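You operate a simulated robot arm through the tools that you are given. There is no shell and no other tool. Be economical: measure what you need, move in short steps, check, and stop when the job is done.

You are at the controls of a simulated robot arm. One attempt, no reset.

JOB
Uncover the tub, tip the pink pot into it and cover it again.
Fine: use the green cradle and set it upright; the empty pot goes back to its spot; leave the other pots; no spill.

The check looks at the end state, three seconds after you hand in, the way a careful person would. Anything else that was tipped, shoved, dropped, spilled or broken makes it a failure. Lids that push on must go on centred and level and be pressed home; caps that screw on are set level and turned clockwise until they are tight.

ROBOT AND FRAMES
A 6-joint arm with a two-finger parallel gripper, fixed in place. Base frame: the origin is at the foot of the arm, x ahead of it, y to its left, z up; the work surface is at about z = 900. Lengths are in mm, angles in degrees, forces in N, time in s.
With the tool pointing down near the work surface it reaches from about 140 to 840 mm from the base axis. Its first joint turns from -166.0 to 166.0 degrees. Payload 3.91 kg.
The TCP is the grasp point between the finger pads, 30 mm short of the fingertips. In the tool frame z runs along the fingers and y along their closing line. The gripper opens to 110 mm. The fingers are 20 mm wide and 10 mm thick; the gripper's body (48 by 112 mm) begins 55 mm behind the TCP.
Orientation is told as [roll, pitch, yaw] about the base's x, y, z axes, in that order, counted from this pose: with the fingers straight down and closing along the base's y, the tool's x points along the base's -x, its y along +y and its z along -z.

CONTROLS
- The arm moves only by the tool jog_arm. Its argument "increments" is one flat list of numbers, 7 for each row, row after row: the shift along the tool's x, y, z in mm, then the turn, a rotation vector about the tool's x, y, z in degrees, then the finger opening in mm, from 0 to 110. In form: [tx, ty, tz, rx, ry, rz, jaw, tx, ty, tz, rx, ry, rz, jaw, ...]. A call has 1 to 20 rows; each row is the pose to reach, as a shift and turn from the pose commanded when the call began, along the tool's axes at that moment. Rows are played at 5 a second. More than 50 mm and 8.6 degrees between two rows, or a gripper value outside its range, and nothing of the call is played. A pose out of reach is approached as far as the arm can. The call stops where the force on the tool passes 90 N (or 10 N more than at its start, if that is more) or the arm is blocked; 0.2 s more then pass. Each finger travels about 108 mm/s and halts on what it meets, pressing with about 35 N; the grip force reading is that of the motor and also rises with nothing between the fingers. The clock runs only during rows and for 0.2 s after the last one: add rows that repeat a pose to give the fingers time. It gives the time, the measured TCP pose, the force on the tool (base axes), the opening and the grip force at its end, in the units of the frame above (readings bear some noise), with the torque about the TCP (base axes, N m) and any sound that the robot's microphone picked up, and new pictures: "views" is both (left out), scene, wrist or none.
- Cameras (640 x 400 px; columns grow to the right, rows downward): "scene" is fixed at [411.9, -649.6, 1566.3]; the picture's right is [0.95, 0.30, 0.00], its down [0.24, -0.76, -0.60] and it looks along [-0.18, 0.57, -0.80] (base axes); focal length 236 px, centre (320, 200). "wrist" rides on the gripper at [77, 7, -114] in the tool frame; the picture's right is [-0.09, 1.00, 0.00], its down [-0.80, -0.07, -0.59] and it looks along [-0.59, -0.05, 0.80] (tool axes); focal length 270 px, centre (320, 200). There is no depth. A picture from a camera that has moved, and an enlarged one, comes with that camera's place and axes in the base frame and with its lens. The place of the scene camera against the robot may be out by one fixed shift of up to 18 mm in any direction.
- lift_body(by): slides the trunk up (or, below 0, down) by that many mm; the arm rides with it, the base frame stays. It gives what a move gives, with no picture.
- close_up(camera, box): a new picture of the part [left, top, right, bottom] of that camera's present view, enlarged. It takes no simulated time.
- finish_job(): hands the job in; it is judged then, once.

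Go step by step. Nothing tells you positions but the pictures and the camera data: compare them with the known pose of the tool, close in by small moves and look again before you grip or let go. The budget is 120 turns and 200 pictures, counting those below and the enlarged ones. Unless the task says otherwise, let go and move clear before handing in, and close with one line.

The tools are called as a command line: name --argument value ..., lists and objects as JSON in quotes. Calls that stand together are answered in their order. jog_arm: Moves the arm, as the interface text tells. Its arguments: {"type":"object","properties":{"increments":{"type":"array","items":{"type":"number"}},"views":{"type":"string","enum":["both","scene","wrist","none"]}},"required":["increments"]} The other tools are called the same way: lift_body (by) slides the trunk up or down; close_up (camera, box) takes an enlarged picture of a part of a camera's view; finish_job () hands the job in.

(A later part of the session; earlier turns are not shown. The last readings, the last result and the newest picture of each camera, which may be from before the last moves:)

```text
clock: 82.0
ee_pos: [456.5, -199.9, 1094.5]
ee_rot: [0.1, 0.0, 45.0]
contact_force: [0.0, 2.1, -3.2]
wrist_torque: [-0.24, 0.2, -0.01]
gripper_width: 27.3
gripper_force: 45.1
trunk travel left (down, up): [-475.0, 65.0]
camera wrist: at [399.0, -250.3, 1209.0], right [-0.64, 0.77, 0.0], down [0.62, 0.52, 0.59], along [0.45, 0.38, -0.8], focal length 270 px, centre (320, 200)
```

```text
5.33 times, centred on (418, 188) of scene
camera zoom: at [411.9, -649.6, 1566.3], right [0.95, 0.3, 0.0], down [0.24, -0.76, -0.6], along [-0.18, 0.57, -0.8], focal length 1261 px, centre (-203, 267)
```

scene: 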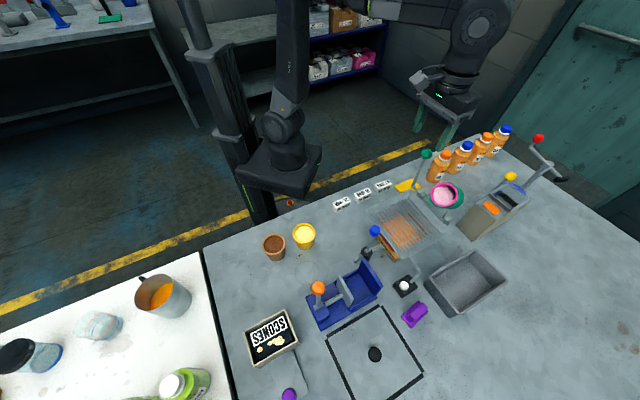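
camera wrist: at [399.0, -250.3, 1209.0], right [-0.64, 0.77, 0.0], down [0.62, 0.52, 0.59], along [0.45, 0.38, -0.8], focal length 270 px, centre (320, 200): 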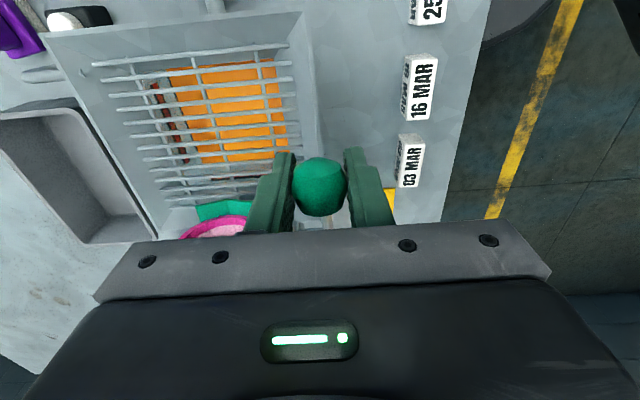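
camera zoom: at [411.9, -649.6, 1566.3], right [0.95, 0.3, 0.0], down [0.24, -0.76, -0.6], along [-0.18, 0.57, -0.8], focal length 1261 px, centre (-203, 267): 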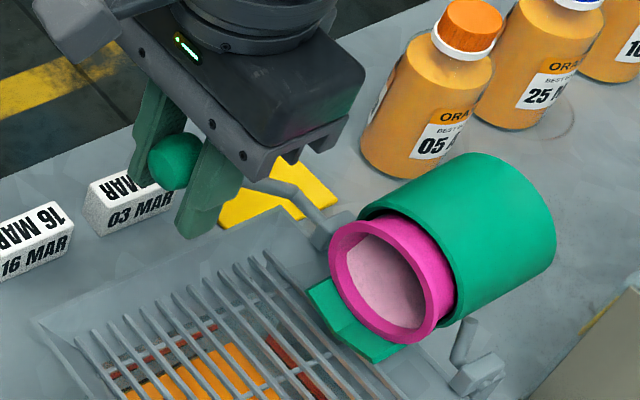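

close_up --camera "scene" --box '[412, 180, 452, 220]'

close_up --camera "scene" --box '[360, 190, 440, 250]'

```text
10.00 times, centred on (432, 200) of scene
camera zoom: at [411.9, -649.6, 1566.3], right [0.95, 0.3, 0.0], down [0.24, -0.76, -0.6], along [-0.18, 0.57, -0.8], focal length 2364 px, centre (-800, 200)
```

zoom: 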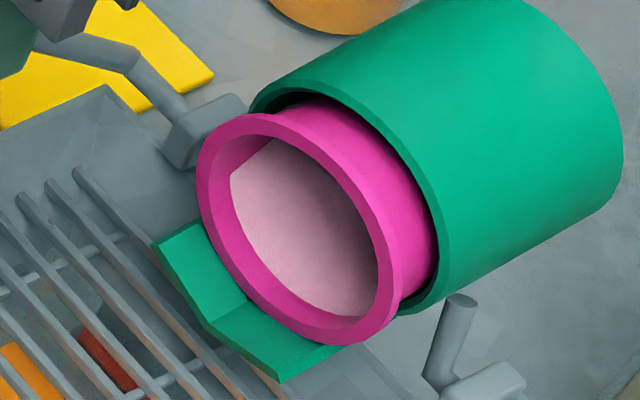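

```text
6.67 times, centred on (400, 220) of scene
camera zoom: at [411.9, -649.6, 1566.3], right [0.95, 0.3, 0.0], down [0.24, -0.76, -0.6], along [-0.18, 0.57, -0.8], focal length 1576 px, centre (-213, 67)
```

zoom: 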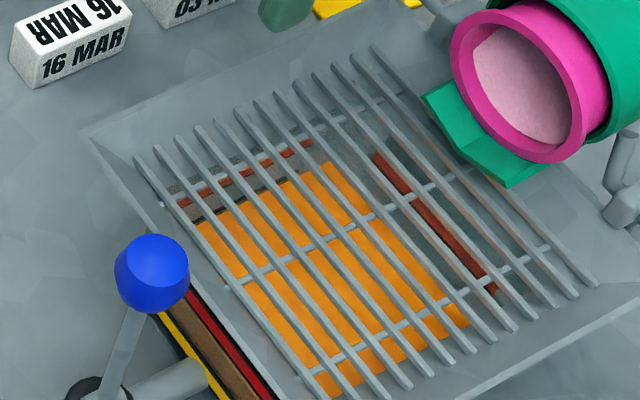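

The remaining pink contents keep the same shape, so they're thick and need a steeper angle. Continuing ~12° further.

jog_arm --increments '[2.8, 0, 3.6, 0, 0, 0, 10, 5.4, 0, 7.2, 0, 0, 0, 10, 7.2, 0, 11, 0, 0, 0, 10, 9, 0, 14.7, 0, 0, 0, 10, 10.7, 0, 18.6, 0, 0, 0, 10, 12.2, 0, 22.5, 0, 0, 0, 10]' --views "wrist"

close_up --camera "scene" --box '[400, 170, 464, 230]'

```text
clock: 83.4
ee_pos: [448.3, -207.7, 1075.2]
ee_rot: [-0.3, -0.1, 45.0]
contact_force: [3.5, 1.2, 32.3]
wrist_torque: [-0.14, 0.14, 0.01]
gripper_width: 27.8
gripper_force: 44.8
trunk travel left (down, up): [-475.0, 65.0]
camera wrist: at [391.0, -257.6, 1189.1], right [-0.64, 0.77, 0.0], down [0.61, 0.52, 0.6], along [0.46, 0.38, -0.8], focal length 270 px, centre (320, 200)
```

wrist: 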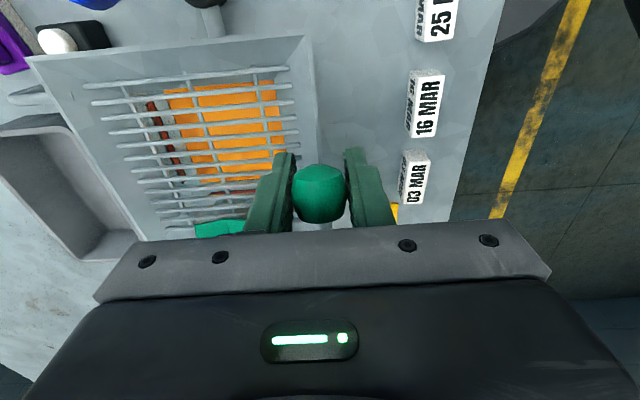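

```text
6.67 times, centred on (432, 200) of scene
camera zoom: at [411.9, -649.6, 1566.3], right [0.95, 0.3, 0.0], down [0.24, -0.76, -0.6], along [-0.18, 0.57, -0.8], focal length 1576 px, centre (-427, 200)
```

zoom: 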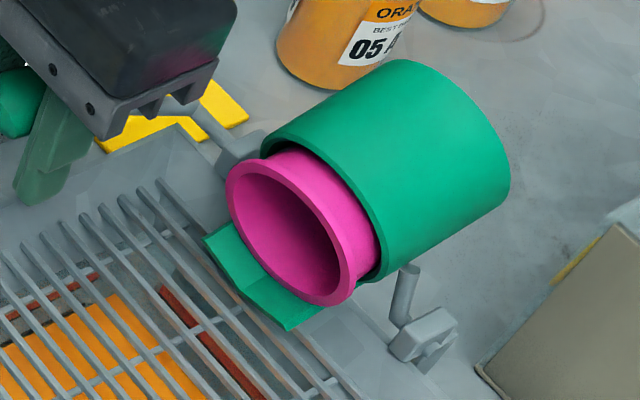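

The pot is empty now and still nested in the cradle. Turning the cradle back in stages.

jog_arm --increments '[-2, 0, -5.5, 0, 0, 0, 10, -5.6, 0, -12.3, 0, 0, 0, 10, -9.2, 0, -18.7, 0, 0, 0, 10, -13.3, 0, -24.8, 0, 0, 0, 10, -17.7, 0, -30.7, 0, 0, 0, 10, -22.4, 0, -36.3, 0, 0, 0, 10, -27.5, 0, -41.6, 0, 0, 0, 10, -32.9, 0, -46.6, 0, 0, 0, 10]' --views "wrist"

close_up --camera "scene" --box '[384, 145, 480, 220]'

```text
clock: 85.2
ee_pos: [470.8, -185.8, 1118.6]
ee_rot: [0.0, 0.1, 44.9]
contact_force: [-6.1, 7.7, -17.4]
wrist_torque: [-0.8, 0.75, -0.07]
gripper_width: 27.4
gripper_force: 45.4
trunk travel left (down, up): [-475.0, 65.0]
camera wrist: at [414.3, -235.0, 1233.8], right [-0.64, 0.77, 0.0], down [0.62, 0.52, 0.59], along [0.46, 0.38, -0.8], focal length 270 px, centre (320, 200)
```

wrist: 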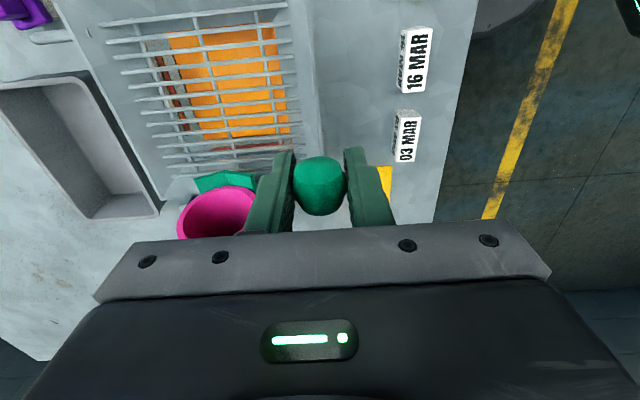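

```text
5.33 times, centred on (432, 182) of scene
camera zoom: at [411.9, -649.6, 1566.3], right [0.95, 0.3, 0.0], down [0.24, -0.76, -0.6], along [-0.18, 0.57, -0.8], focal length 1261 px, centre (-277, 293)
```

zoom: 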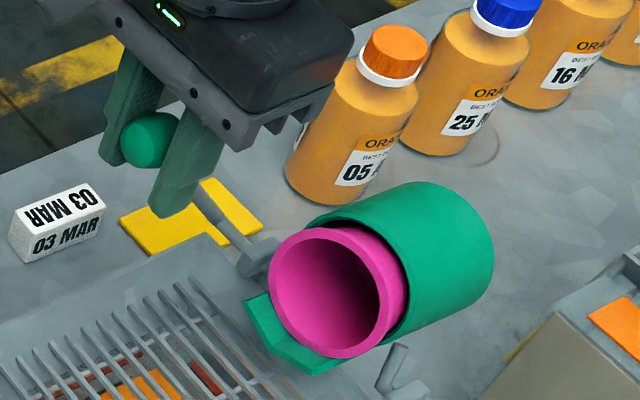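

jog_arm --increments '[-7.3, 0, -6.3, 0, 0, 0, 10, -15.8, 0, -12.3, 0, 0, 0, 10, -24.9, 0, -17.7, 0, 0, 0, 10, -34.3, 0, -22.2, 0, 0, 0, 10, -44.1, 0, -25.8, 0, 0, 0, 10, -54.2, 0, -28.6, 0, 0, 0, 10]' --views "wrist"

close_up --camera "scene" --box '[384, 135, 480, 210]'

```text
clock: 86.6
ee_pos: [509.1, -147.1, 1150.5]
ee_rot: [0.0, 0.0, 45.1]
contact_force: [-10.3, 0.5, -8.4]
wrist_torque: [-0.92, 0.76, -0.05]
gripper_width: 27.6
gripper_force: 45.1
trunk travel left (down, up): [-475.0, 65.0]
camera wrist: at [451.8, -197.3, 1264.2], right [-0.64, 0.77, 0.0], down [0.62, 0.52, 0.59], along [0.46, 0.38, -0.8], focal length 270 px, centre (320, 200)
```

wrist: 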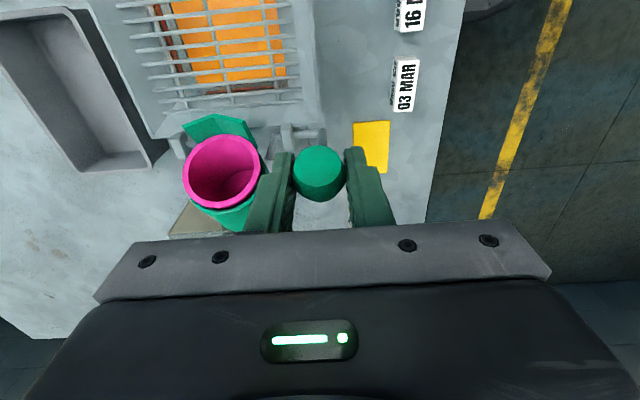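

```text
5.33 times, centred on (432, 172) of scene
camera zoom: at [411.9, -649.6, 1566.3], right [0.95, 0.3, 0.0], down [0.24, -0.76, -0.6], along [-0.18, 0.57, -0.8], focal length 1261 px, centre (-277, 347)
```

zoom: 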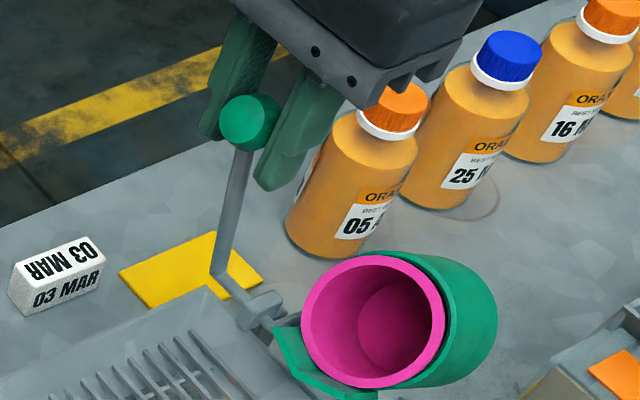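

jog_arm --increments '[-9.9, 0, -2.2, 0, 0, 0, 10, -19.9, 0, -3.6, 0, 0, 0, 10, -30, 0, -4, 0, 0, 0, 10, -40, 0, -3.6, 0, 0, 0, 10, -50, 0, -2.2, 0, 0, 0, 10, -60, 0, 0, 0, 0, 0, 10]' --views "wrist"

close_up --camera "scene" --box '[392, 125, 488, 210]'

```text
clock: 88.0
ee_pos: [551.2, -105.2, 1150.5]
ee_rot: [-0.1, -0.2, 45.1]
contact_force: [-4.4, 0.3, 13.8]
wrist_torque: [-0.88, 0.86, -0.01]
gripper_width: 27.4
gripper_force: 44.9
trunk travel left (down, up): [-475.0, 65.0]
camera wrist: at [493.3, -155.3, 1263.5], right [-0.64, 0.77, 0.0], down [0.61, 0.52, 0.6], along [0.46, 0.38, -0.8], focal length 270 px, centre (320, 200)
```

wrist: 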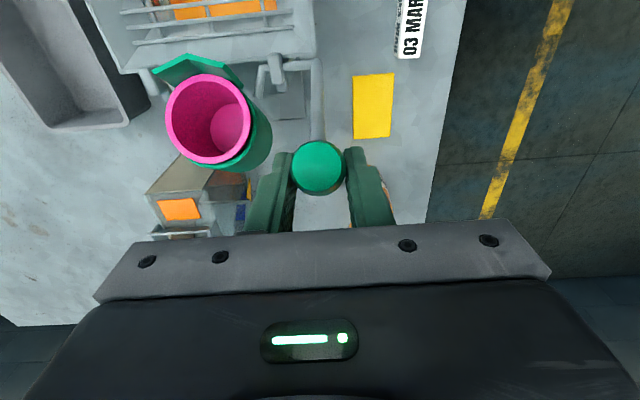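

```text
4.71 times, centred on (440, 168) of scene
camera zoom: at [411.9, -649.6, 1566.3], right [0.95, 0.3, 0.0], down [0.24, -0.76, -0.6], along [-0.18, 0.57, -0.8], focal length 1112 px, centre (-245, 353)
```

zoom: 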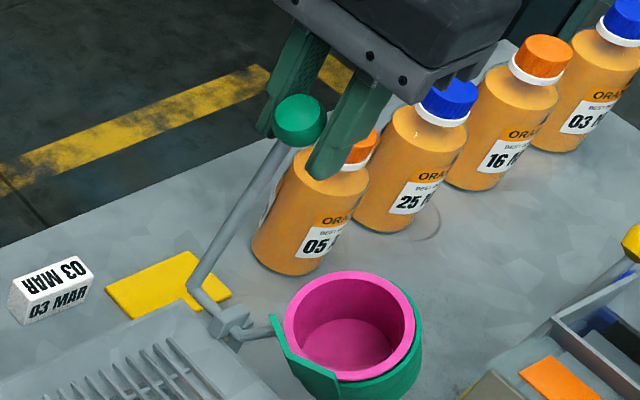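

The knob is drifting to the pads' edge again, so I'll regrip centred.

jog_arm --increments '[0, 0, 0, 0, 0, 0, 38, 0, 0, 0, 0, 0, 0, 42, 7, 0, 3, 0, 0, 0, 42, 7, 0, 3, 0, 0, 0, 25, 7, 0, 3, 0, 0, 0, 10, 7, 0, 3, 0, 0, 0, 10]' --views "wrist"

```text
clock: 89.4
ee_pos: [547.1, -111.6, 1144.6]
ee_rot: [0.0, 0.1, 45.0]
contact_force: [-5.2, 4.3, -4.0]
wrist_torque: [-0.01, 0.06, 0.0]
gripper_width: 27.0
gripper_force: 45.3
trunk travel left (down, up): [-475.0, 65.0]
camera wrist: at [489.1, -160.2, 1259.3], right [-0.64, 0.77, 0.0], down [0.62, 0.52, 0.59], along [0.45, 0.38, -0.8], focal length 270 px, centre (320, 200)
```

wrist: 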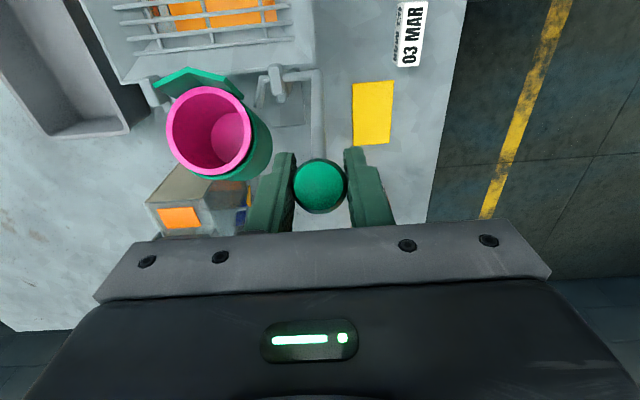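

jog_arm --increments '[-10, 0, 2.5, 0, 0, 0, 10, -20, 0, 6, 0, 0, 0, 10, -29.5, 0, 10.2, 0, 0, 0, 10, -38.5, 0, 15, 0, 0, 0, 10, -47.5, 0, 20.3, 0, 0, 0, 10, -55, 0, 25.5, 0, 0, 0, 10]' --views "both"

close_up --camera "scene" --box '[392, 130, 488, 215]'

```text
clock: 90.8
ee_pos: [586.5, -72.8, 1120.0]
ee_rot: [-0.2, 0.0, 45.1]
contact_force: [-10.2, 4.7, 8.1]
wrist_torque: [-0.89, 0.88, -0.03]
gripper_width: 27.2
gripper_force: 45.4
trunk travel left (down, up): [-475.0, 65.0]
camera wrist: at [527.0, -122.0, 1234.7], right [-0.64, 0.77, 0.0], down [0.61, 0.52, 0.6], along [0.46, 0.38, -0.8], focal length 270 px, centre (320, 200)
```

scene: 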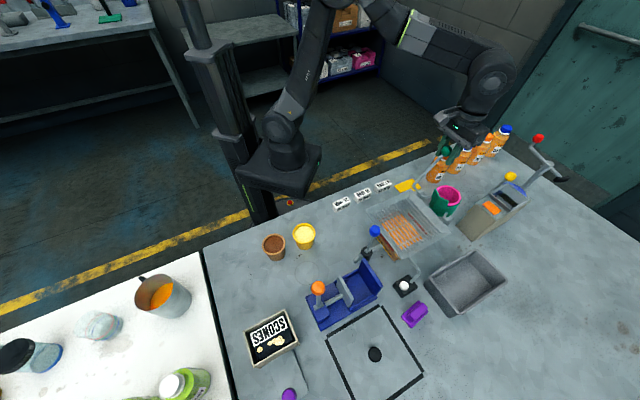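
wrist: 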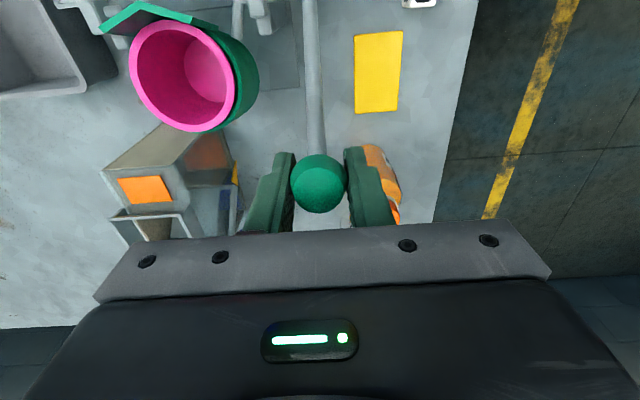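

```text
4.71 times, centred on (440, 172) of scene
camera zoom: at [411.9, -649.6, 1566.3], right [0.95, 0.3, 0.0], down [0.24, -0.76, -0.6], along [-0.18, 0.57, -0.8], focal length 1112 px, centre (-245, 329)
```

zoom: 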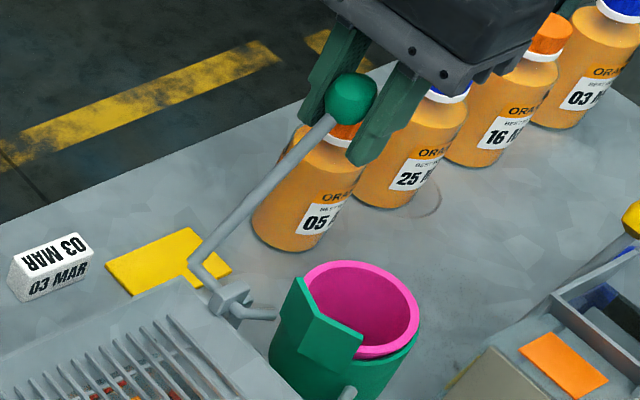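

Nearly upright; pushing the last few degrees to the original knob position or stop.

jog_arm --increments '[-4, 0, 3.5, 0, 0, 0, 10, -8, 0, 7.5, 0, 0, 0, 10, -11, 0, 11, 0, 0, 0, 10, -11, 0, 11, 0, 0, 0, 10]' --views "wrist"

close_up --camera "scene" --box '[400, 135, 496, 210]'

```text
clock: 91.8
ee_pos: [592.7, -63.9, 1110.1]
ee_rot: [-0.1, -0.1, 44.9]
contact_force: [-6.7, 5.2, 11.7]
wrist_torque: [-0.98, 0.9, -0.15]
gripper_width: 27.4
gripper_force: 45.0
trunk travel left (down, up): [-475.0, 65.0]
camera wrist: at [535.1, -113.8, 1225.0], right [-0.64, 0.77, 0.0], down [0.61, 0.52, 0.6], along [0.46, 0.38, -0.8], focal length 270 px, centre (320, 200)
```

wrist: 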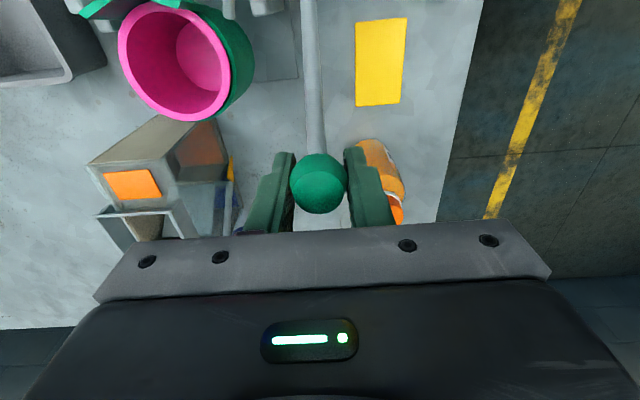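

```text
5.33 times, centred on (448, 172) of scene
camera zoom: at [411.9, -649.6, 1566.3], right [0.95, 0.3, 0.0], down [0.24, -0.76, -0.6], along [-0.18, 0.57, -0.8], focal length 1261 px, centre (-363, 347)
```

zoom: 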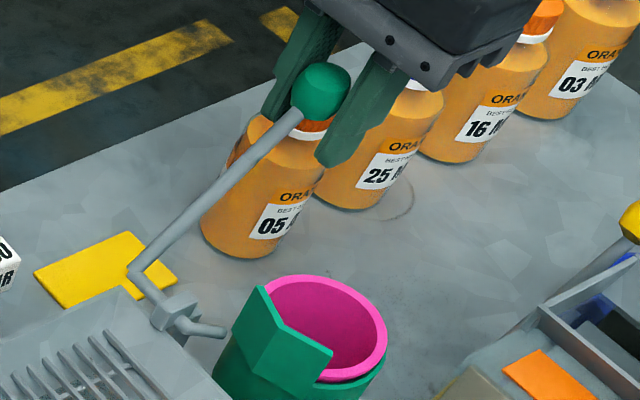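

Within ~2° of the original. A little more.

jog_arm --increments '[-2, 0, 2.2, 0, 0, 0, 10, -4, 0, 4.5, 0, 0, 0, 10, -4, 0, 4.5, 0, 0, 0, 10]' --views "wrist"

close_up --camera "scene" --box '[400, 135, 496, 210]'

```text
clock: 92.6
ee_pos: [597.7, -61.0, 1104.8]
ee_rot: [0.0, -0.1, 45.0]
contact_force: [-3.4, 6.4, 12.8]
wrist_torque: [-1.03, 0.85, -0.06]
gripper_width: 27.1
gripper_force: 44.7
trunk travel left (down, up): [-475.0, 65.0]
camera wrist: at [538.7, -110.2, 1219.5], right [-0.64, 0.77, 0.0], down [0.62, 0.52, 0.59], along [0.46, 0.38, -0.8], focal length 270 px, centre (320, 200)
```

wrist: 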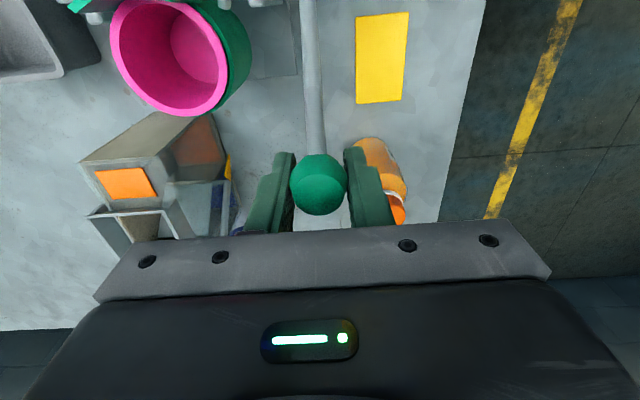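

```text
5.33 times, centred on (448, 172) of scene
camera zoom: at [411.9, -649.6, 1566.3], right [0.95, 0.3, 0.0], down [0.24, -0.76, -0.6], along [-0.18, 0.57, -0.8], focal length 1261 px, centre (-363, 347)
```

zoom: 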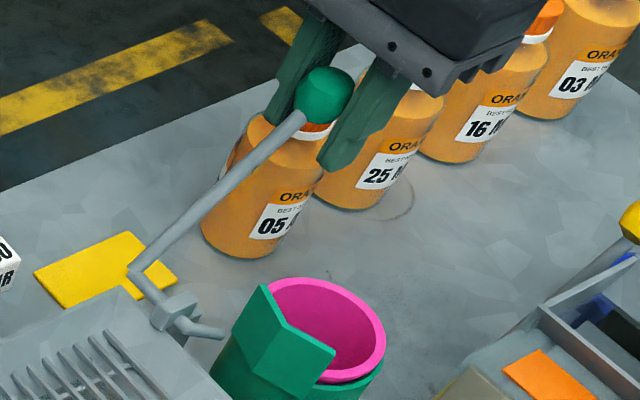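

The crank is back at its original position. Releasing, rising, and moving above the cup.

jog_arm --increments '[0, 0, 0, 0, 0, 0, 35, 0, 0, 0, 0, 0, 0, 55, 0, 0, 0, 0, 0, 0, 60, 0, 0, -40, 0, 0, 0, 70, 0, 0, -85, 0, 0, 0, 80, 15, -25, -90, 0, 0, 0, 85, 35, -55, -90, 0, 0, 0, 85, 55, -84, -90, 0, 0, 0, 85, 55, -84, -90, 0, 0, 0, 85]' --views "both"

close_up --camera "wrist" --box '[240, 30, 480, 180]'

close_up --camera "scene" --box '[360, 135, 488, 235]'

```text
clock: 94.6
ee_pos: [616.8, -160.0, 1194.7]
ee_rot: [0.0, -0.1, 44.9]
contact_force: [0.4, 1.0, 0.2]
wrist_torque: [0.0, 0.03, 0.03]
gripper_width: 85.3
gripper_force: 0.0
trunk travel left (down, up): [-475.0, 65.0]
camera wrist: at [558.8, -208.9, 1308.6], right [-0.64, 0.77, 0.0], down [0.62, 0.52, 0.59], along [0.46, 0.38, -0.8], focal length 270 px, centre (320, 200)
```

scene: 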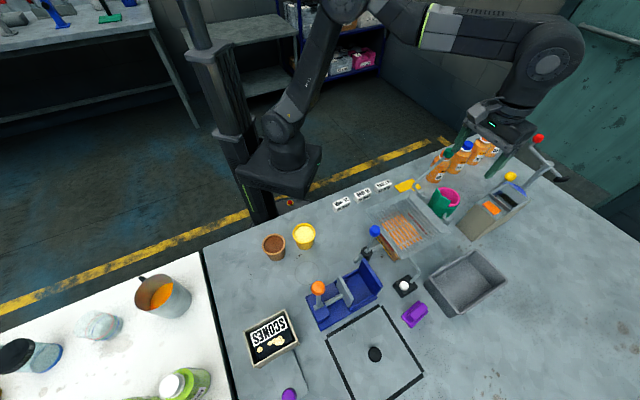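
wrist: 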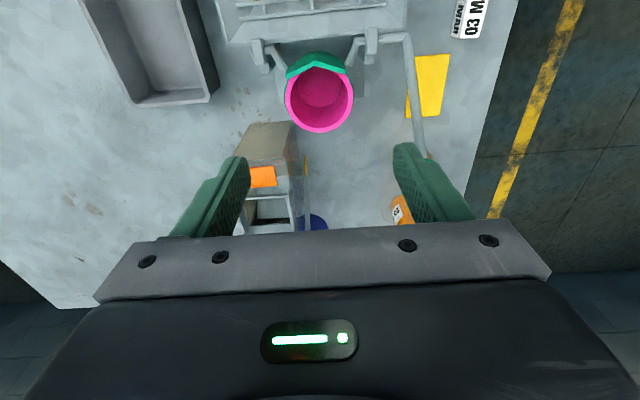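

```text
2.67 times, centred on (360, 105) of wrist
camera zoom: at [558.8, -208.9, 1308.6], right [-0.64, 0.77, 0.0], down [0.62, 0.52, 0.59], along [0.46, 0.38, -0.8], focal length 721 px, centre (213, 453)
```

zoom: 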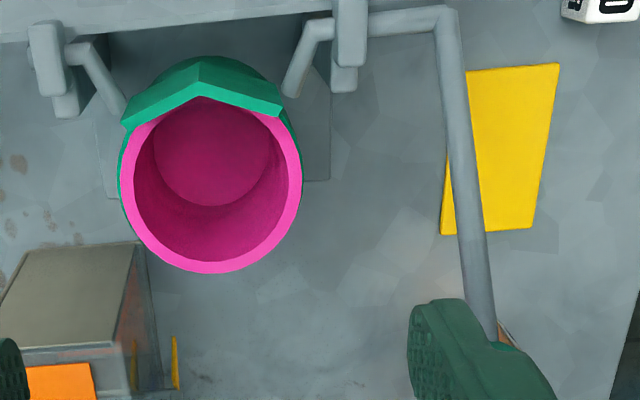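

```text
4.00 times, centred on (424, 185) of scene
camera zoom: at [411.9, -649.6, 1566.3], right [0.95, 0.3, 0.0], down [0.24, -0.76, -0.6], along [-0.18, 0.57, -0.8], focal length 945 px, centre (-96, 260)
```

zoom: 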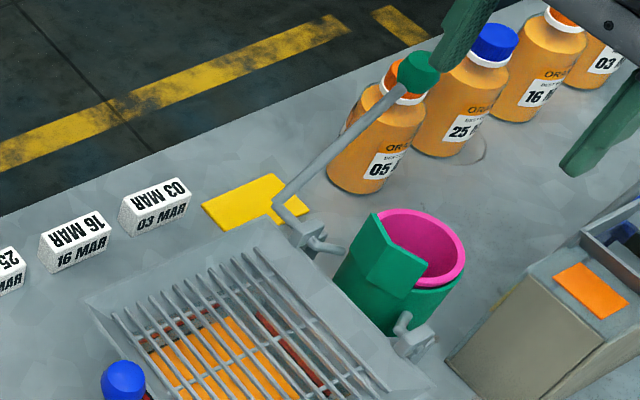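

The empty pot sits upright in the cup. Descending to grip its rim at the same height as before.

jog_arm --increments '[0, -1, 40, 0, 0, 0, 85, 0, -1, 80, 0, 0, 0, 85, 0, -1, 110, 0, 0, 0, 85, 0, -1, 126, 0, 0, 0, 85, 0, -1, 126, 0, 0, 0, 70, 0, -1, 126, 0, 0, 0, 58, 0, -1, 126, 0, 0, 0, 55, 0, -1, 126, 0, 0, 0, 55]' --views "wrist"

close_up --camera "scene" --box '[400, 155, 496, 230]'

```text
clock: 96.4
ee_pos: [617.5, -159.2, 1069.9]
ee_rot: [0.0, 0.0, 45.0]
contact_force: [0.2, 0.3, 0.4]
wrist_torque: [0.01, 0.0, 0.0]
gripper_width: 64.8
gripper_force: 35.2
trunk travel left (down, up): [-475.0, 65.0]
camera wrist: at [559.6, -208.9, 1183.7], right [-0.64, 0.77, 0.0], down [0.62, 0.52, 0.59], along [0.46, 0.38, -0.8], focal length 270 px, centre (320, 200)
```

wrist: 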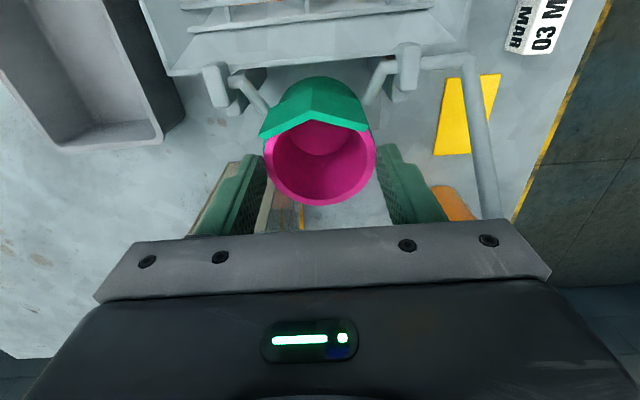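

```text
5.33 times, centred on (448, 192) of scene
camera zoom: at [411.9, -649.6, 1566.3], right [0.95, 0.3, 0.0], down [0.24, -0.76, -0.6], along [-0.18, 0.57, -0.8], focal length 1261 px, centre (-363, 240)
```

zoom: 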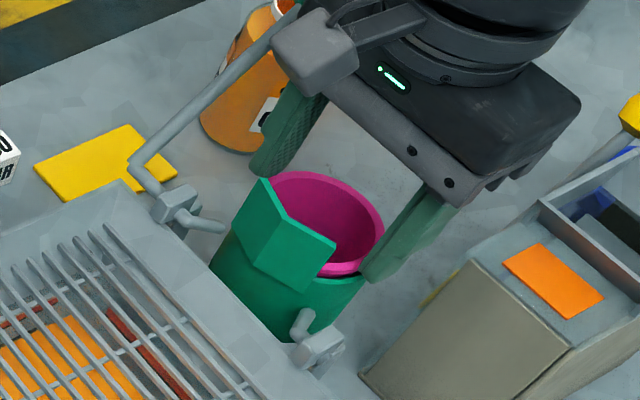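

Gripped (64.8 mm). Lifting slowly out of the cup.

jog_arm --increments '[0, 0, -5, 0, 0, 0, 55, 0, 0, -15, 0, 0, 0, 55, 0, 0, -30, 0, 0, 0, 55, 0, 0, -50, 0, 0, 0, 55, 0, 0, -75, 0, 0, 0, 55, 0, 0, -100, 0, 0, 0, 55, 0, 0, -125, 0, 0, 0, 55, 0, 0, -125, 0, 0, 0, 55]' --views "both"

close_up --camera "scene" --box '[400, 135, 496, 230]'

```text
clock: 98.2
ee_pos: [615.9, -160.8, 1193.2]
ee_rot: [0.0, 0.0, 45.1]
contact_force: [-0.5, 0.0, -1.9]
wrist_torque: [0.02, 0.0, -0.02]
gripper_width: 64.9
gripper_force: 35.2
trunk travel left (down, up): [-475.0, 65.0]
camera wrist: at [559.4, -210.8, 1307.7], right [-0.64, 0.77, 0.0], down [0.62, 0.52, 0.59], along [0.46, 0.38, -0.8], focal length 270 px, centre (320, 200)
```

scene: 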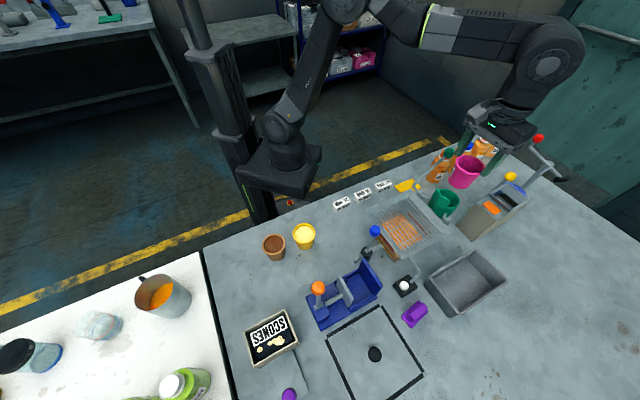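
wrist: 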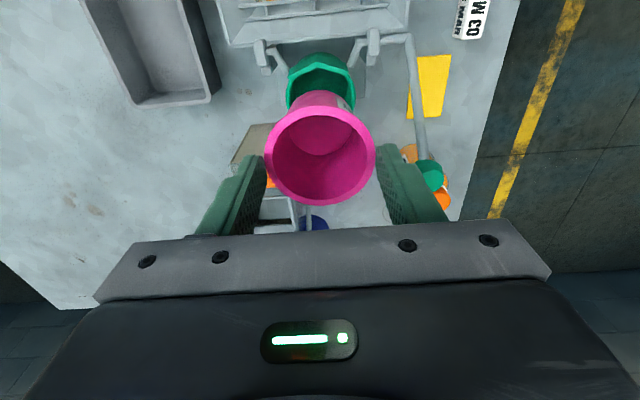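

```text
4.21 times, centred on (448, 182) of scene
camera zoom: at [411.9, -649.6, 1566.3], right [0.95, 0.3, 0.0], down [0.24, -0.76, -0.6], along [-0.18, 0.57, -0.8], focal length 995 px, centre (-219, 274)
```

zoom: 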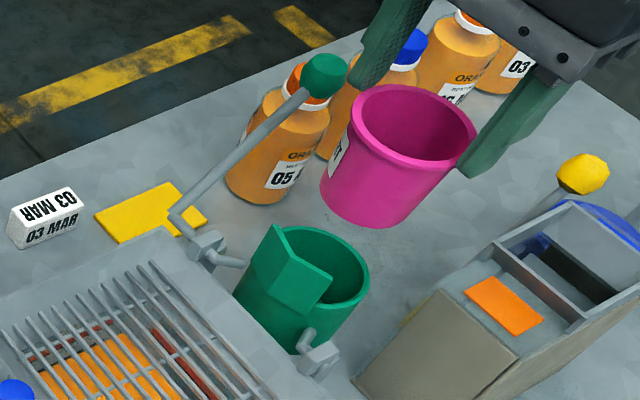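

The pot is out cleanly and the cradle stays upright. Carrying it back over its spot.

jog_arm --increments '[20, 9, 0, 0, 0, 0, 55, 50, 22, 0, 0, 0, 0, 55, 85, 38, 0, 0, 0, 0, 55, 120, 53, 0, 0, 0, 0, 55, 155, 68, 0, 0, 0, 0, 55, 190, 84, 0, 0, 0, 0, 55, 225, 99, 0, 0, 0, 0, 55, 260, 115, 0, 0, 0, 0, 55, 281, 124, 20, 0, 0, 0, 55, 290.5, 128.3, 55, 0, 0, 0, 55, 290.5, 128.3, 95, 0, 0, 0, 55, 290.5, 128.3, 135, 0, 0, 0, 55, 290.5, 128.3, 170, 0, 0, 0, 55, 290.5, 128.3, 185, 0, 0, 0, 55, 290.5, 128.3, 185, 0, 0, 0, 55]' --views "wrist"

close_up --camera "scene" --box '[300, 195, 364, 245]'

```text
clock: 101.4
ee_pos: [322.5, -274.2, 1008.8]
ee_rot: [0.0, 0.0, 45.0]
contact_force: [-0.1, -0.2, -1.6]
wrist_torque: [0.0, 0.01, -0.03]
gripper_width: 64.8
gripper_force: 34.1
trunk travel left (down, up): [-475.0, 65.0]
camera wrist: at [264.8, -323.8, 1122.8], right [-0.64, 0.77, 0.0], down [0.62, 0.52, 0.59], along [0.46, 0.38, -0.8], focal length 270 px, centre (320, 200)
```

wrist: 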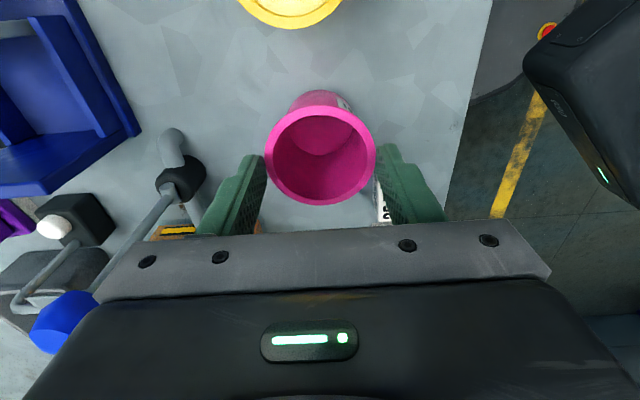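

```text
8.00 times, centred on (332, 220) of scene
camera zoom: at [411.9, -649.6, 1566.3], right [0.95, 0.3, 0.0], down [0.24, -0.76, -0.6], along [-0.18, 0.57, -0.8], focal length 1891 px, centre (224, 40)
```

zoom: 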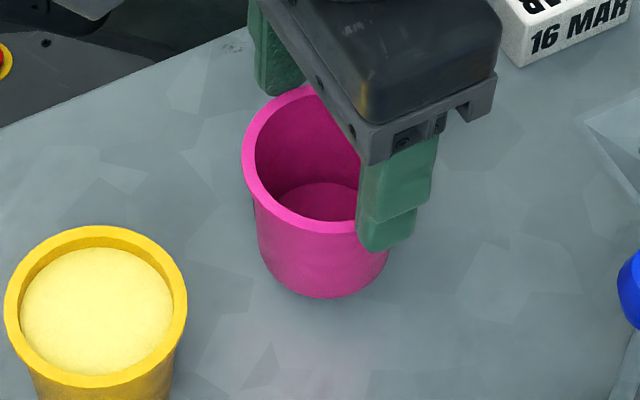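

jog_arm --increments '[0, 0, 6, 0, 0, 0, 55, 0, 0, 12, 0, 0, 0, 55, 0, 0, 14, 0, 0, 0, 55]' --views "none"

jog_arm --increments '[0, 0, 1, 0, 0, 0, 55, 0, 0, 2, 0, 0, 0, 55]' --views "none"

jog_arm --increments '[0, 0, 1, 0, 0, 0, 55, 0, 0, 2, 0, 0, 0, 55]' --views "none"

close_up --camera "scene" --box '[300, 195, 364, 245]'

```text
clock: 102.2
ee_pos: [322.0, -275.0, 993.2]
ee_rot: [0.1, 0.0, 45.0]
contact_force: [-0.5, 0.3, -1.2]
wrist_torque: [0.01, 0.0, 0.01]
gripper_width: 64.9
gripper_force: 35.3
trunk travel left (down, up): [-475.0, 65.0]
```

```text
clock: 102.8
ee_pos: [323.6, -274.6, 991.4]
ee_rot: [0.0, 0.0, 45.0]
contact_force: [0.4, -0.5, -2.4]
wrist_torque: [-0.01, -0.01, -0.01]
gripper_width: 65.0
gripper_force: 35.5
trunk travel left (down, up): [-475.0, 65.0]
```

```text
clock: 103.4
ee_pos: [322.3, -274.4, 991.0]
ee_rot: [-0.1, 0.0, 45.1]
contact_force: [1.0, -0.2, -1.6]
wrist_torque: [-0.04, 0.01, 0.01]
gripper_width: 64.9
gripper_force: 35.1
trunk travel left (down, up): [-475.0, 65.0]
```

```text
8.00 times, centred on (332, 220) of scene
camera zoom: at [411.9, -649.6, 1566.3], right [0.95, 0.3, 0.0], down [0.24, -0.76, -0.6], along [-0.18, 0.57, -0.8], focal length 1891 px, centre (224, 40)
```

zoom: 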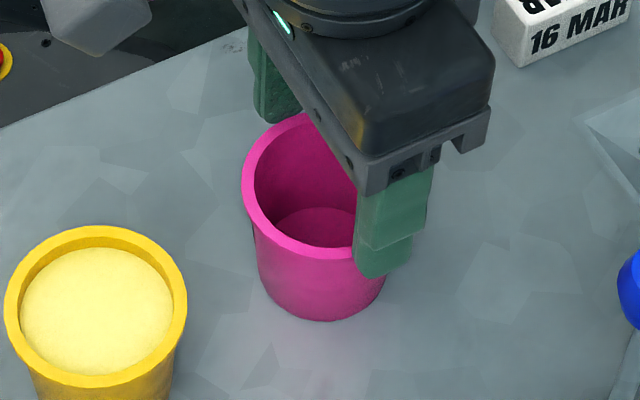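

jog_arm --increments '[0, 0, 1, 0, 0, 0, 55, 0, 0, 1.5, 0, 0, 0, 55]' --views "none"

jog_arm --increments '[0, 0, 1, 0, 0, 0, 55, 0, 0, 1.5, 0, 0, 0, 55]' --views "none"

```text
clock: 104.0
ee_pos: [322.6, -273.4, 988.4]
ee_rot: [0.0, 0.0, 45.0]
contact_force: [2.4, 2.4, 6.8]
wrist_torque: [0.32, -0.03, -0.04]
gripper_width: 64.9
gripper_force: 34.5
trunk travel left (down, up): [-475.0, 65.0]
```

```text
clock: 104.6
ee_pos: [323.6, -274.2, 989.4]
ee_rot: [-0.1, 0.0, 45.2]
contact_force: [3.2, 4.1, 24.7]
wrist_torque: [0.37, -0.18, -0.02]
gripper_width: 64.6
gripper_force: 35.1
trunk travel left (down, up): [-475.0, 65.0]
```

The pot is on the table. Easing off, opening slowly and rising.

jog_arm --increments '[0, 0, -2, 0, 0, 0, 66, 0, 0, -2, 0, 0, 0, 70, 0, 0, -2, 0, 0, 0, 76, 0, 0, -2, 0, 0, 0, 85, 0, 0, -2, 0, 0, 0, 90, 0, 0, -30, 0, 0, 0, 90, 0, 0, -75, 0, 0, 0, 90, 0, 0, -120, 0, 0, 0, 90, 0, 0, -160, 0, 0, 0, 90, 0, 0, -160, 0, 0, 0, 90]' --views "wrist"

close_up --camera "scene" --box '[300, 195, 364, 245]'

```text
clock: 106.8
ee_pos: [325.1, -279.1, 1148.8]
ee_rot: [0.0, 0.0, 45.0]
contact_force: [0.1, 0.6, 0.8]
wrist_torque: [-0.03, 0.01, 0.01]
gripper_width: 89.9
gripper_force: 0.1
trunk travel left (down, up): [-475.0, 65.0]
camera wrist: at [267.1, -328.1, 1263.1], right [-0.64, 0.77, 0.0], down [0.62, 0.52, 0.59], along [0.46, 0.38, -0.8], focal length 270 px, centre (320, 200)
```

wrist: 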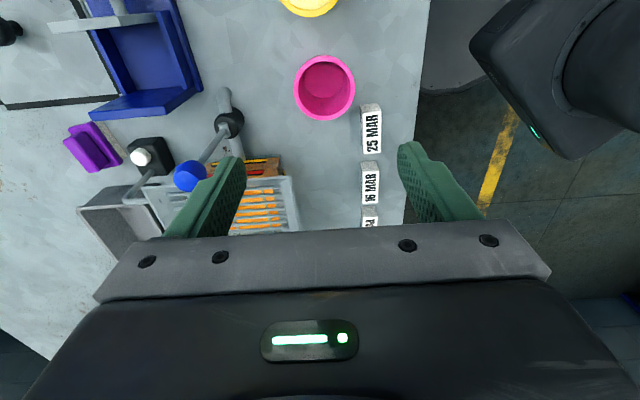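

```text
8.00 times, centred on (332, 220) of scene
camera zoom: at [411.9, -649.6, 1566.3], right [0.95, 0.3, 0.0], down [0.24, -0.76, -0.6], along [-0.18, 0.57, -0.8], focal length 1891 px, centre (224, 40)
```

zoom: 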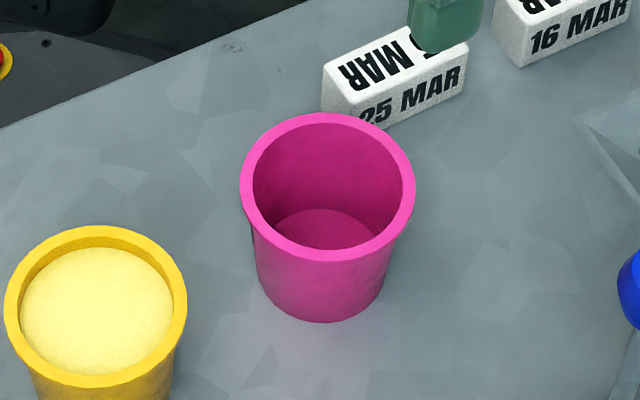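

The pot is back on its spot, upright and empty. Now back to yaw 0 and over to the lid's knob.

jog_arm --increments '[10, -40, 0, 0, 0, 6, 90, 20, -82, 0, 0, 0, 12, 80, 30, -124, 0, 0, 0, 18, 70, 40, -166, 0, 0, 0, 24, 65, 50, -208, 0, 0, 0, 30, 60, 60, -250, 0, 0, 0, 36, 60, 72, -292, 0, 0, 0, 42, 60, 82, -335, 0, 0, 0, 45, 60, 82, -335, 40, 0, 0, 45, 60, 82, -335, 80, 0, 0, 45, 60, 82, -335, 98, 0, 0, 45, 60, 82, -335, 98, 0, 0, 45, 60]' --views "wrist"

close_up --camera "wrist" --box '[220, 60, 420, 185]'

```text
clock: 109.4
ee_pos: [502.4, -568.0, 1049.2]
ee_rot: [-0.1, 0.0, 0.1]
contact_force: [-0.8, -0.8, 0.2]
wrist_torque: [-0.02, -0.02, -0.01]
gripper_width: 60.0
gripper_force: 0.1
trunk travel left (down, up): [-475.0, 65.0]
camera wrist: at [426.4, -561.9, 1163.2], right [0.09, 1.0, 0.0], down [0.8, -0.07, 0.59], along [0.59, -0.05, -0.8], focal length 270 px, centre (320, 200)
```

wrist: 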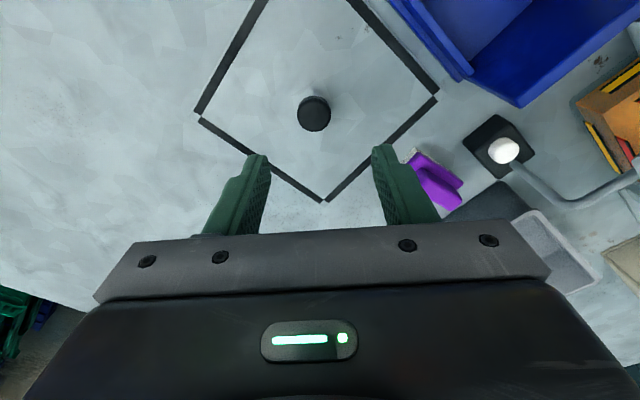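

```text
3.20 times, centred on (320, 122) of wrist
camera zoom: at [426.4, -561.9, 1163.2], right [0.09, 1.0, 0.0], down [0.8, -0.07, 0.59], along [0.59, -0.05, -0.8], focal length 865 px, centre (320, 448)
```

zoom: 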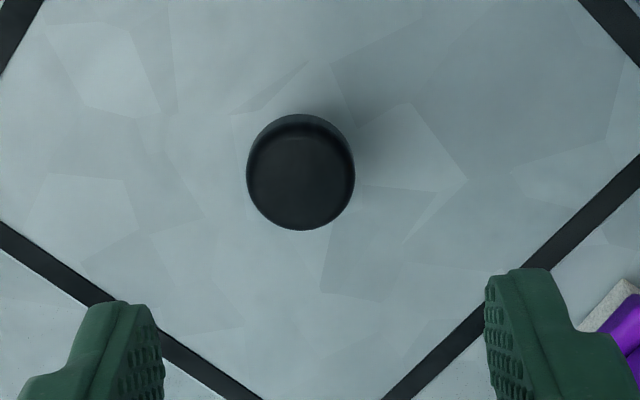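

Lid orientation is unchanged, with its knob at about (505,-574). Descending in two stages.

jog_arm --increments '[0, -5, 30, 0, 0, 0, 60, 0, -5, 70, 0, 0, 0, 60, 0, -5, 92, 0, 0, 0, 60, 0, -5, 92, 0, 0, 0, 60]' --views "wrist"

close_up --camera "wrist" --box '[220, 110, 420, 235]'

```text
clock: 110.4
ee_pos: [501.5, -575.2, 957.6]
ee_rot: [0.0, -0.1, 0.0]
contact_force: [1.0, -0.1, -0.6]
wrist_torque: [-0.02, 0.05, 0.0]
gripper_width: 60.0
gripper_force: 0.0
trunk travel left (down, up): [-475.0, 65.0]
camera wrist: at [425.3, -568.4, 1072.1], right [0.09, 1.0, 0.0], down [0.8, -0.07, 0.59], along [0.59, -0.05, -0.8], focal length 270 px, centre (320, 200)
```

wrist: 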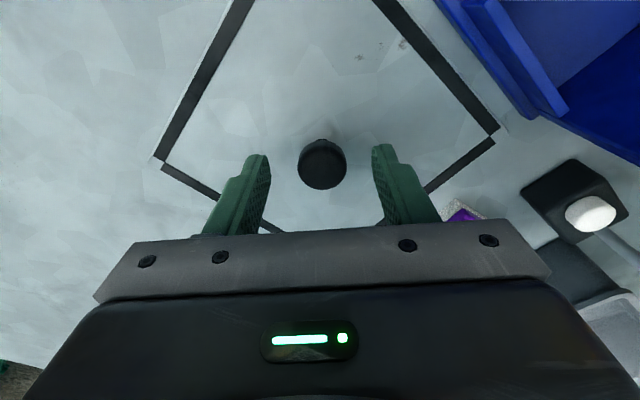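

```text
3.20 times, centred on (320, 172) of wrist
camera zoom: at [425.3, -568.4, 1072.1], right [0.09, 1.0, 0.0], down [0.8, -0.07, 0.59], along [0.59, -0.05, -0.8], focal length 865 px, centre (320, 288)
```

zoom: 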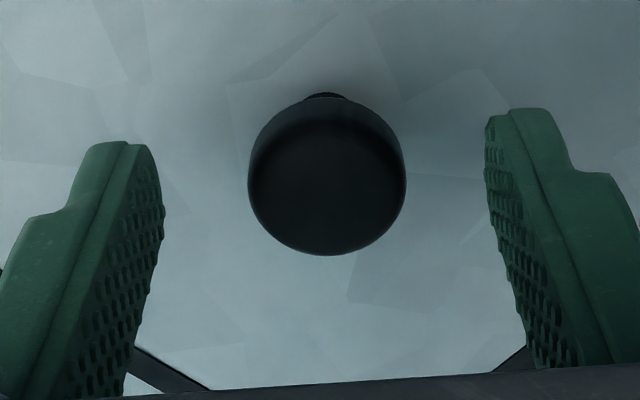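

jog_arm --increments '[0.5, 2, 12, 0, 0, 0, 55, 0.5, 2, 21.5, 0, 0, 0, 50, 0.5, 2, 21.5, 0, 0, 0, 30, 0.5, 2, 21.5, 0, 0, 0, 10, 0.5, 2, 21.5, 0, 0, 0, 10, 0.5, 2, 21.5, 0, 0, 0, 10]' --views "wrist"

close_up --camera "wrist" --box '[240, 110, 400, 210]'

```text
clock: 111.8
ee_pos: [501.9, -572.9, 935.2]
ee_rot: [0.0, 0.0, 0.0]
contact_force: [-0.9, -0.7, -0.3]
wrist_torque: [-0.01, -0.06, 0.0]
gripper_width: 28.8
gripper_force: 34.7
trunk travel left (down, up): [-475.0, 65.0]
camera wrist: at [426.1, -566.3, 1049.9], right [0.09, 1.0, 0.0], down [0.8, -0.07, 0.59], along [0.59, -0.05, -0.8], focal length 270 px, centre (320, 200)
```

wrist: 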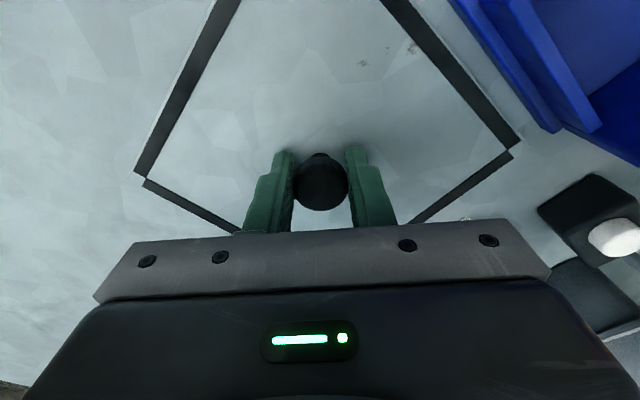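

```text
4.00 times, centred on (320, 160) of wrist
camera zoom: at [426.1, -566.3, 1049.9], right [0.09, 1.0, 0.0], down [0.8, -0.07, 0.59], along [0.59, -0.05, -0.8], focal length 1081 px, centre (320, 360)
```

zoom: 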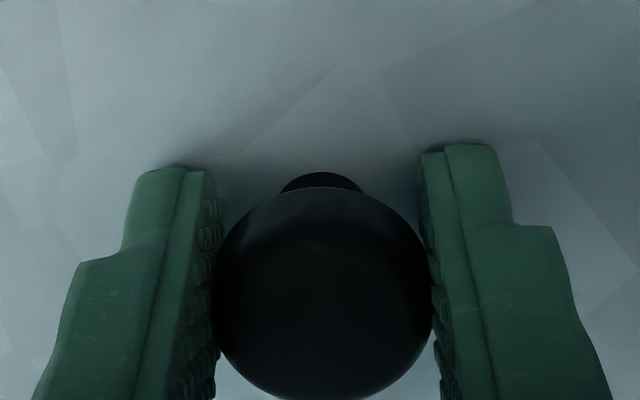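

Gripped at 28.8 mm but ~4 mm off the original hold in x, so I'll re-centre to replicate it.

jog_arm --increments '[0, 0, 0, 0, 0, 0, 45, 0, 0, 0, 0, 0, 0, 45, 4.5, 0, 0, 0, 0, 0, 45, 4.5, 0, 0, 0, 0, 0, 25, 4.5, 0, 0, 0, 0, 0, 10, 4.5, 0, 0, 0, 0, 0, 10]' --views "wrist"

```text
clock: 113.2
ee_pos: [497.1, -573.2, 936.0]
ee_rot: [0.0, 0.1, 0.1]
contact_force: [-0.2, 1.6, 1.0]
wrist_torque: [-0.03, 0.0, -0.02]
gripper_width: 28.4
gripper_force: 34.6
trunk travel left (down, up): [-475.0, 65.0]
camera wrist: at [421.5, -566.8, 1049.9], right [0.09, 1.0, 0.0], down [0.8, -0.07, 0.59], along [0.59, -0.05, -0.8], focal length 270 px, centre (320, 200)
```

wrist: 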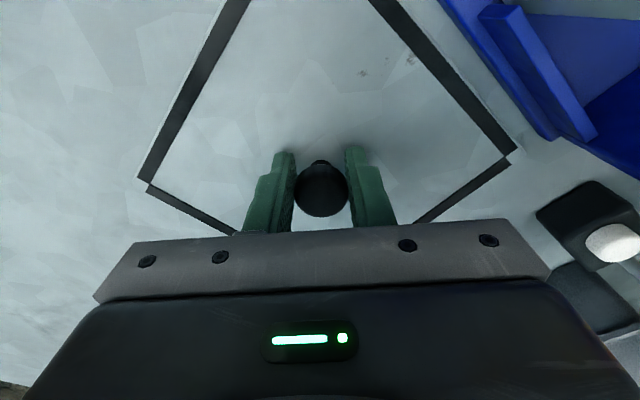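

Matches the original grip. Lifting.

jog_arm --increments '[0, 0, -3, 0, 0, 0, 10, 0, 0, -12, 0, 0, 0, 10, 0, 0, -35, 0, 0, 0, 10, 0, 0, -75, 0, 0, 0, 10, 0, 0, -115, 0, 0, 0, 10, 0, 0, -155, 0, 0, 0, 10, 0, 0, -195, 0, 0, 0, 10, 0, 0, -215, 0, 0, 0, 10]' --views "wrist"

```text
clock: 115.0
ee_pos: [498.2, -573.3, 1151.9]
ee_rot: [0.2, 0.1, -0.1]
contact_force: [0.6, 0.7, -2.0]
wrist_torque: [-0.01, 0.03, -0.01]
gripper_width: 28.7
gripper_force: 35.0
trunk travel left (down, up): [-475.0, 65.0]
camera wrist: at [424.2, -566.3, 1266.4], right [0.09, 1.0, 0.0], down [0.8, -0.07, 0.59], along [0.59, -0.05, -0.8], focal length 270 px, centre (320, 200)
```

wrist: 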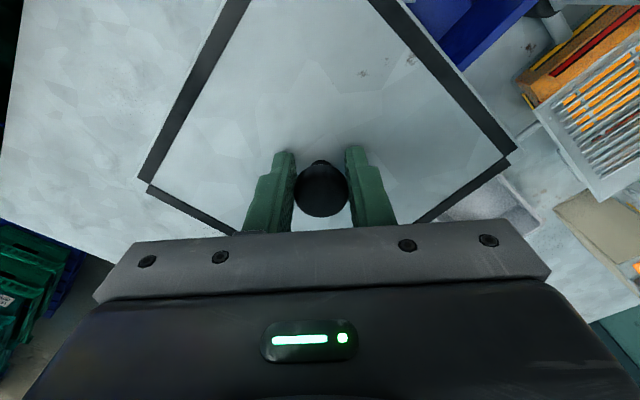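

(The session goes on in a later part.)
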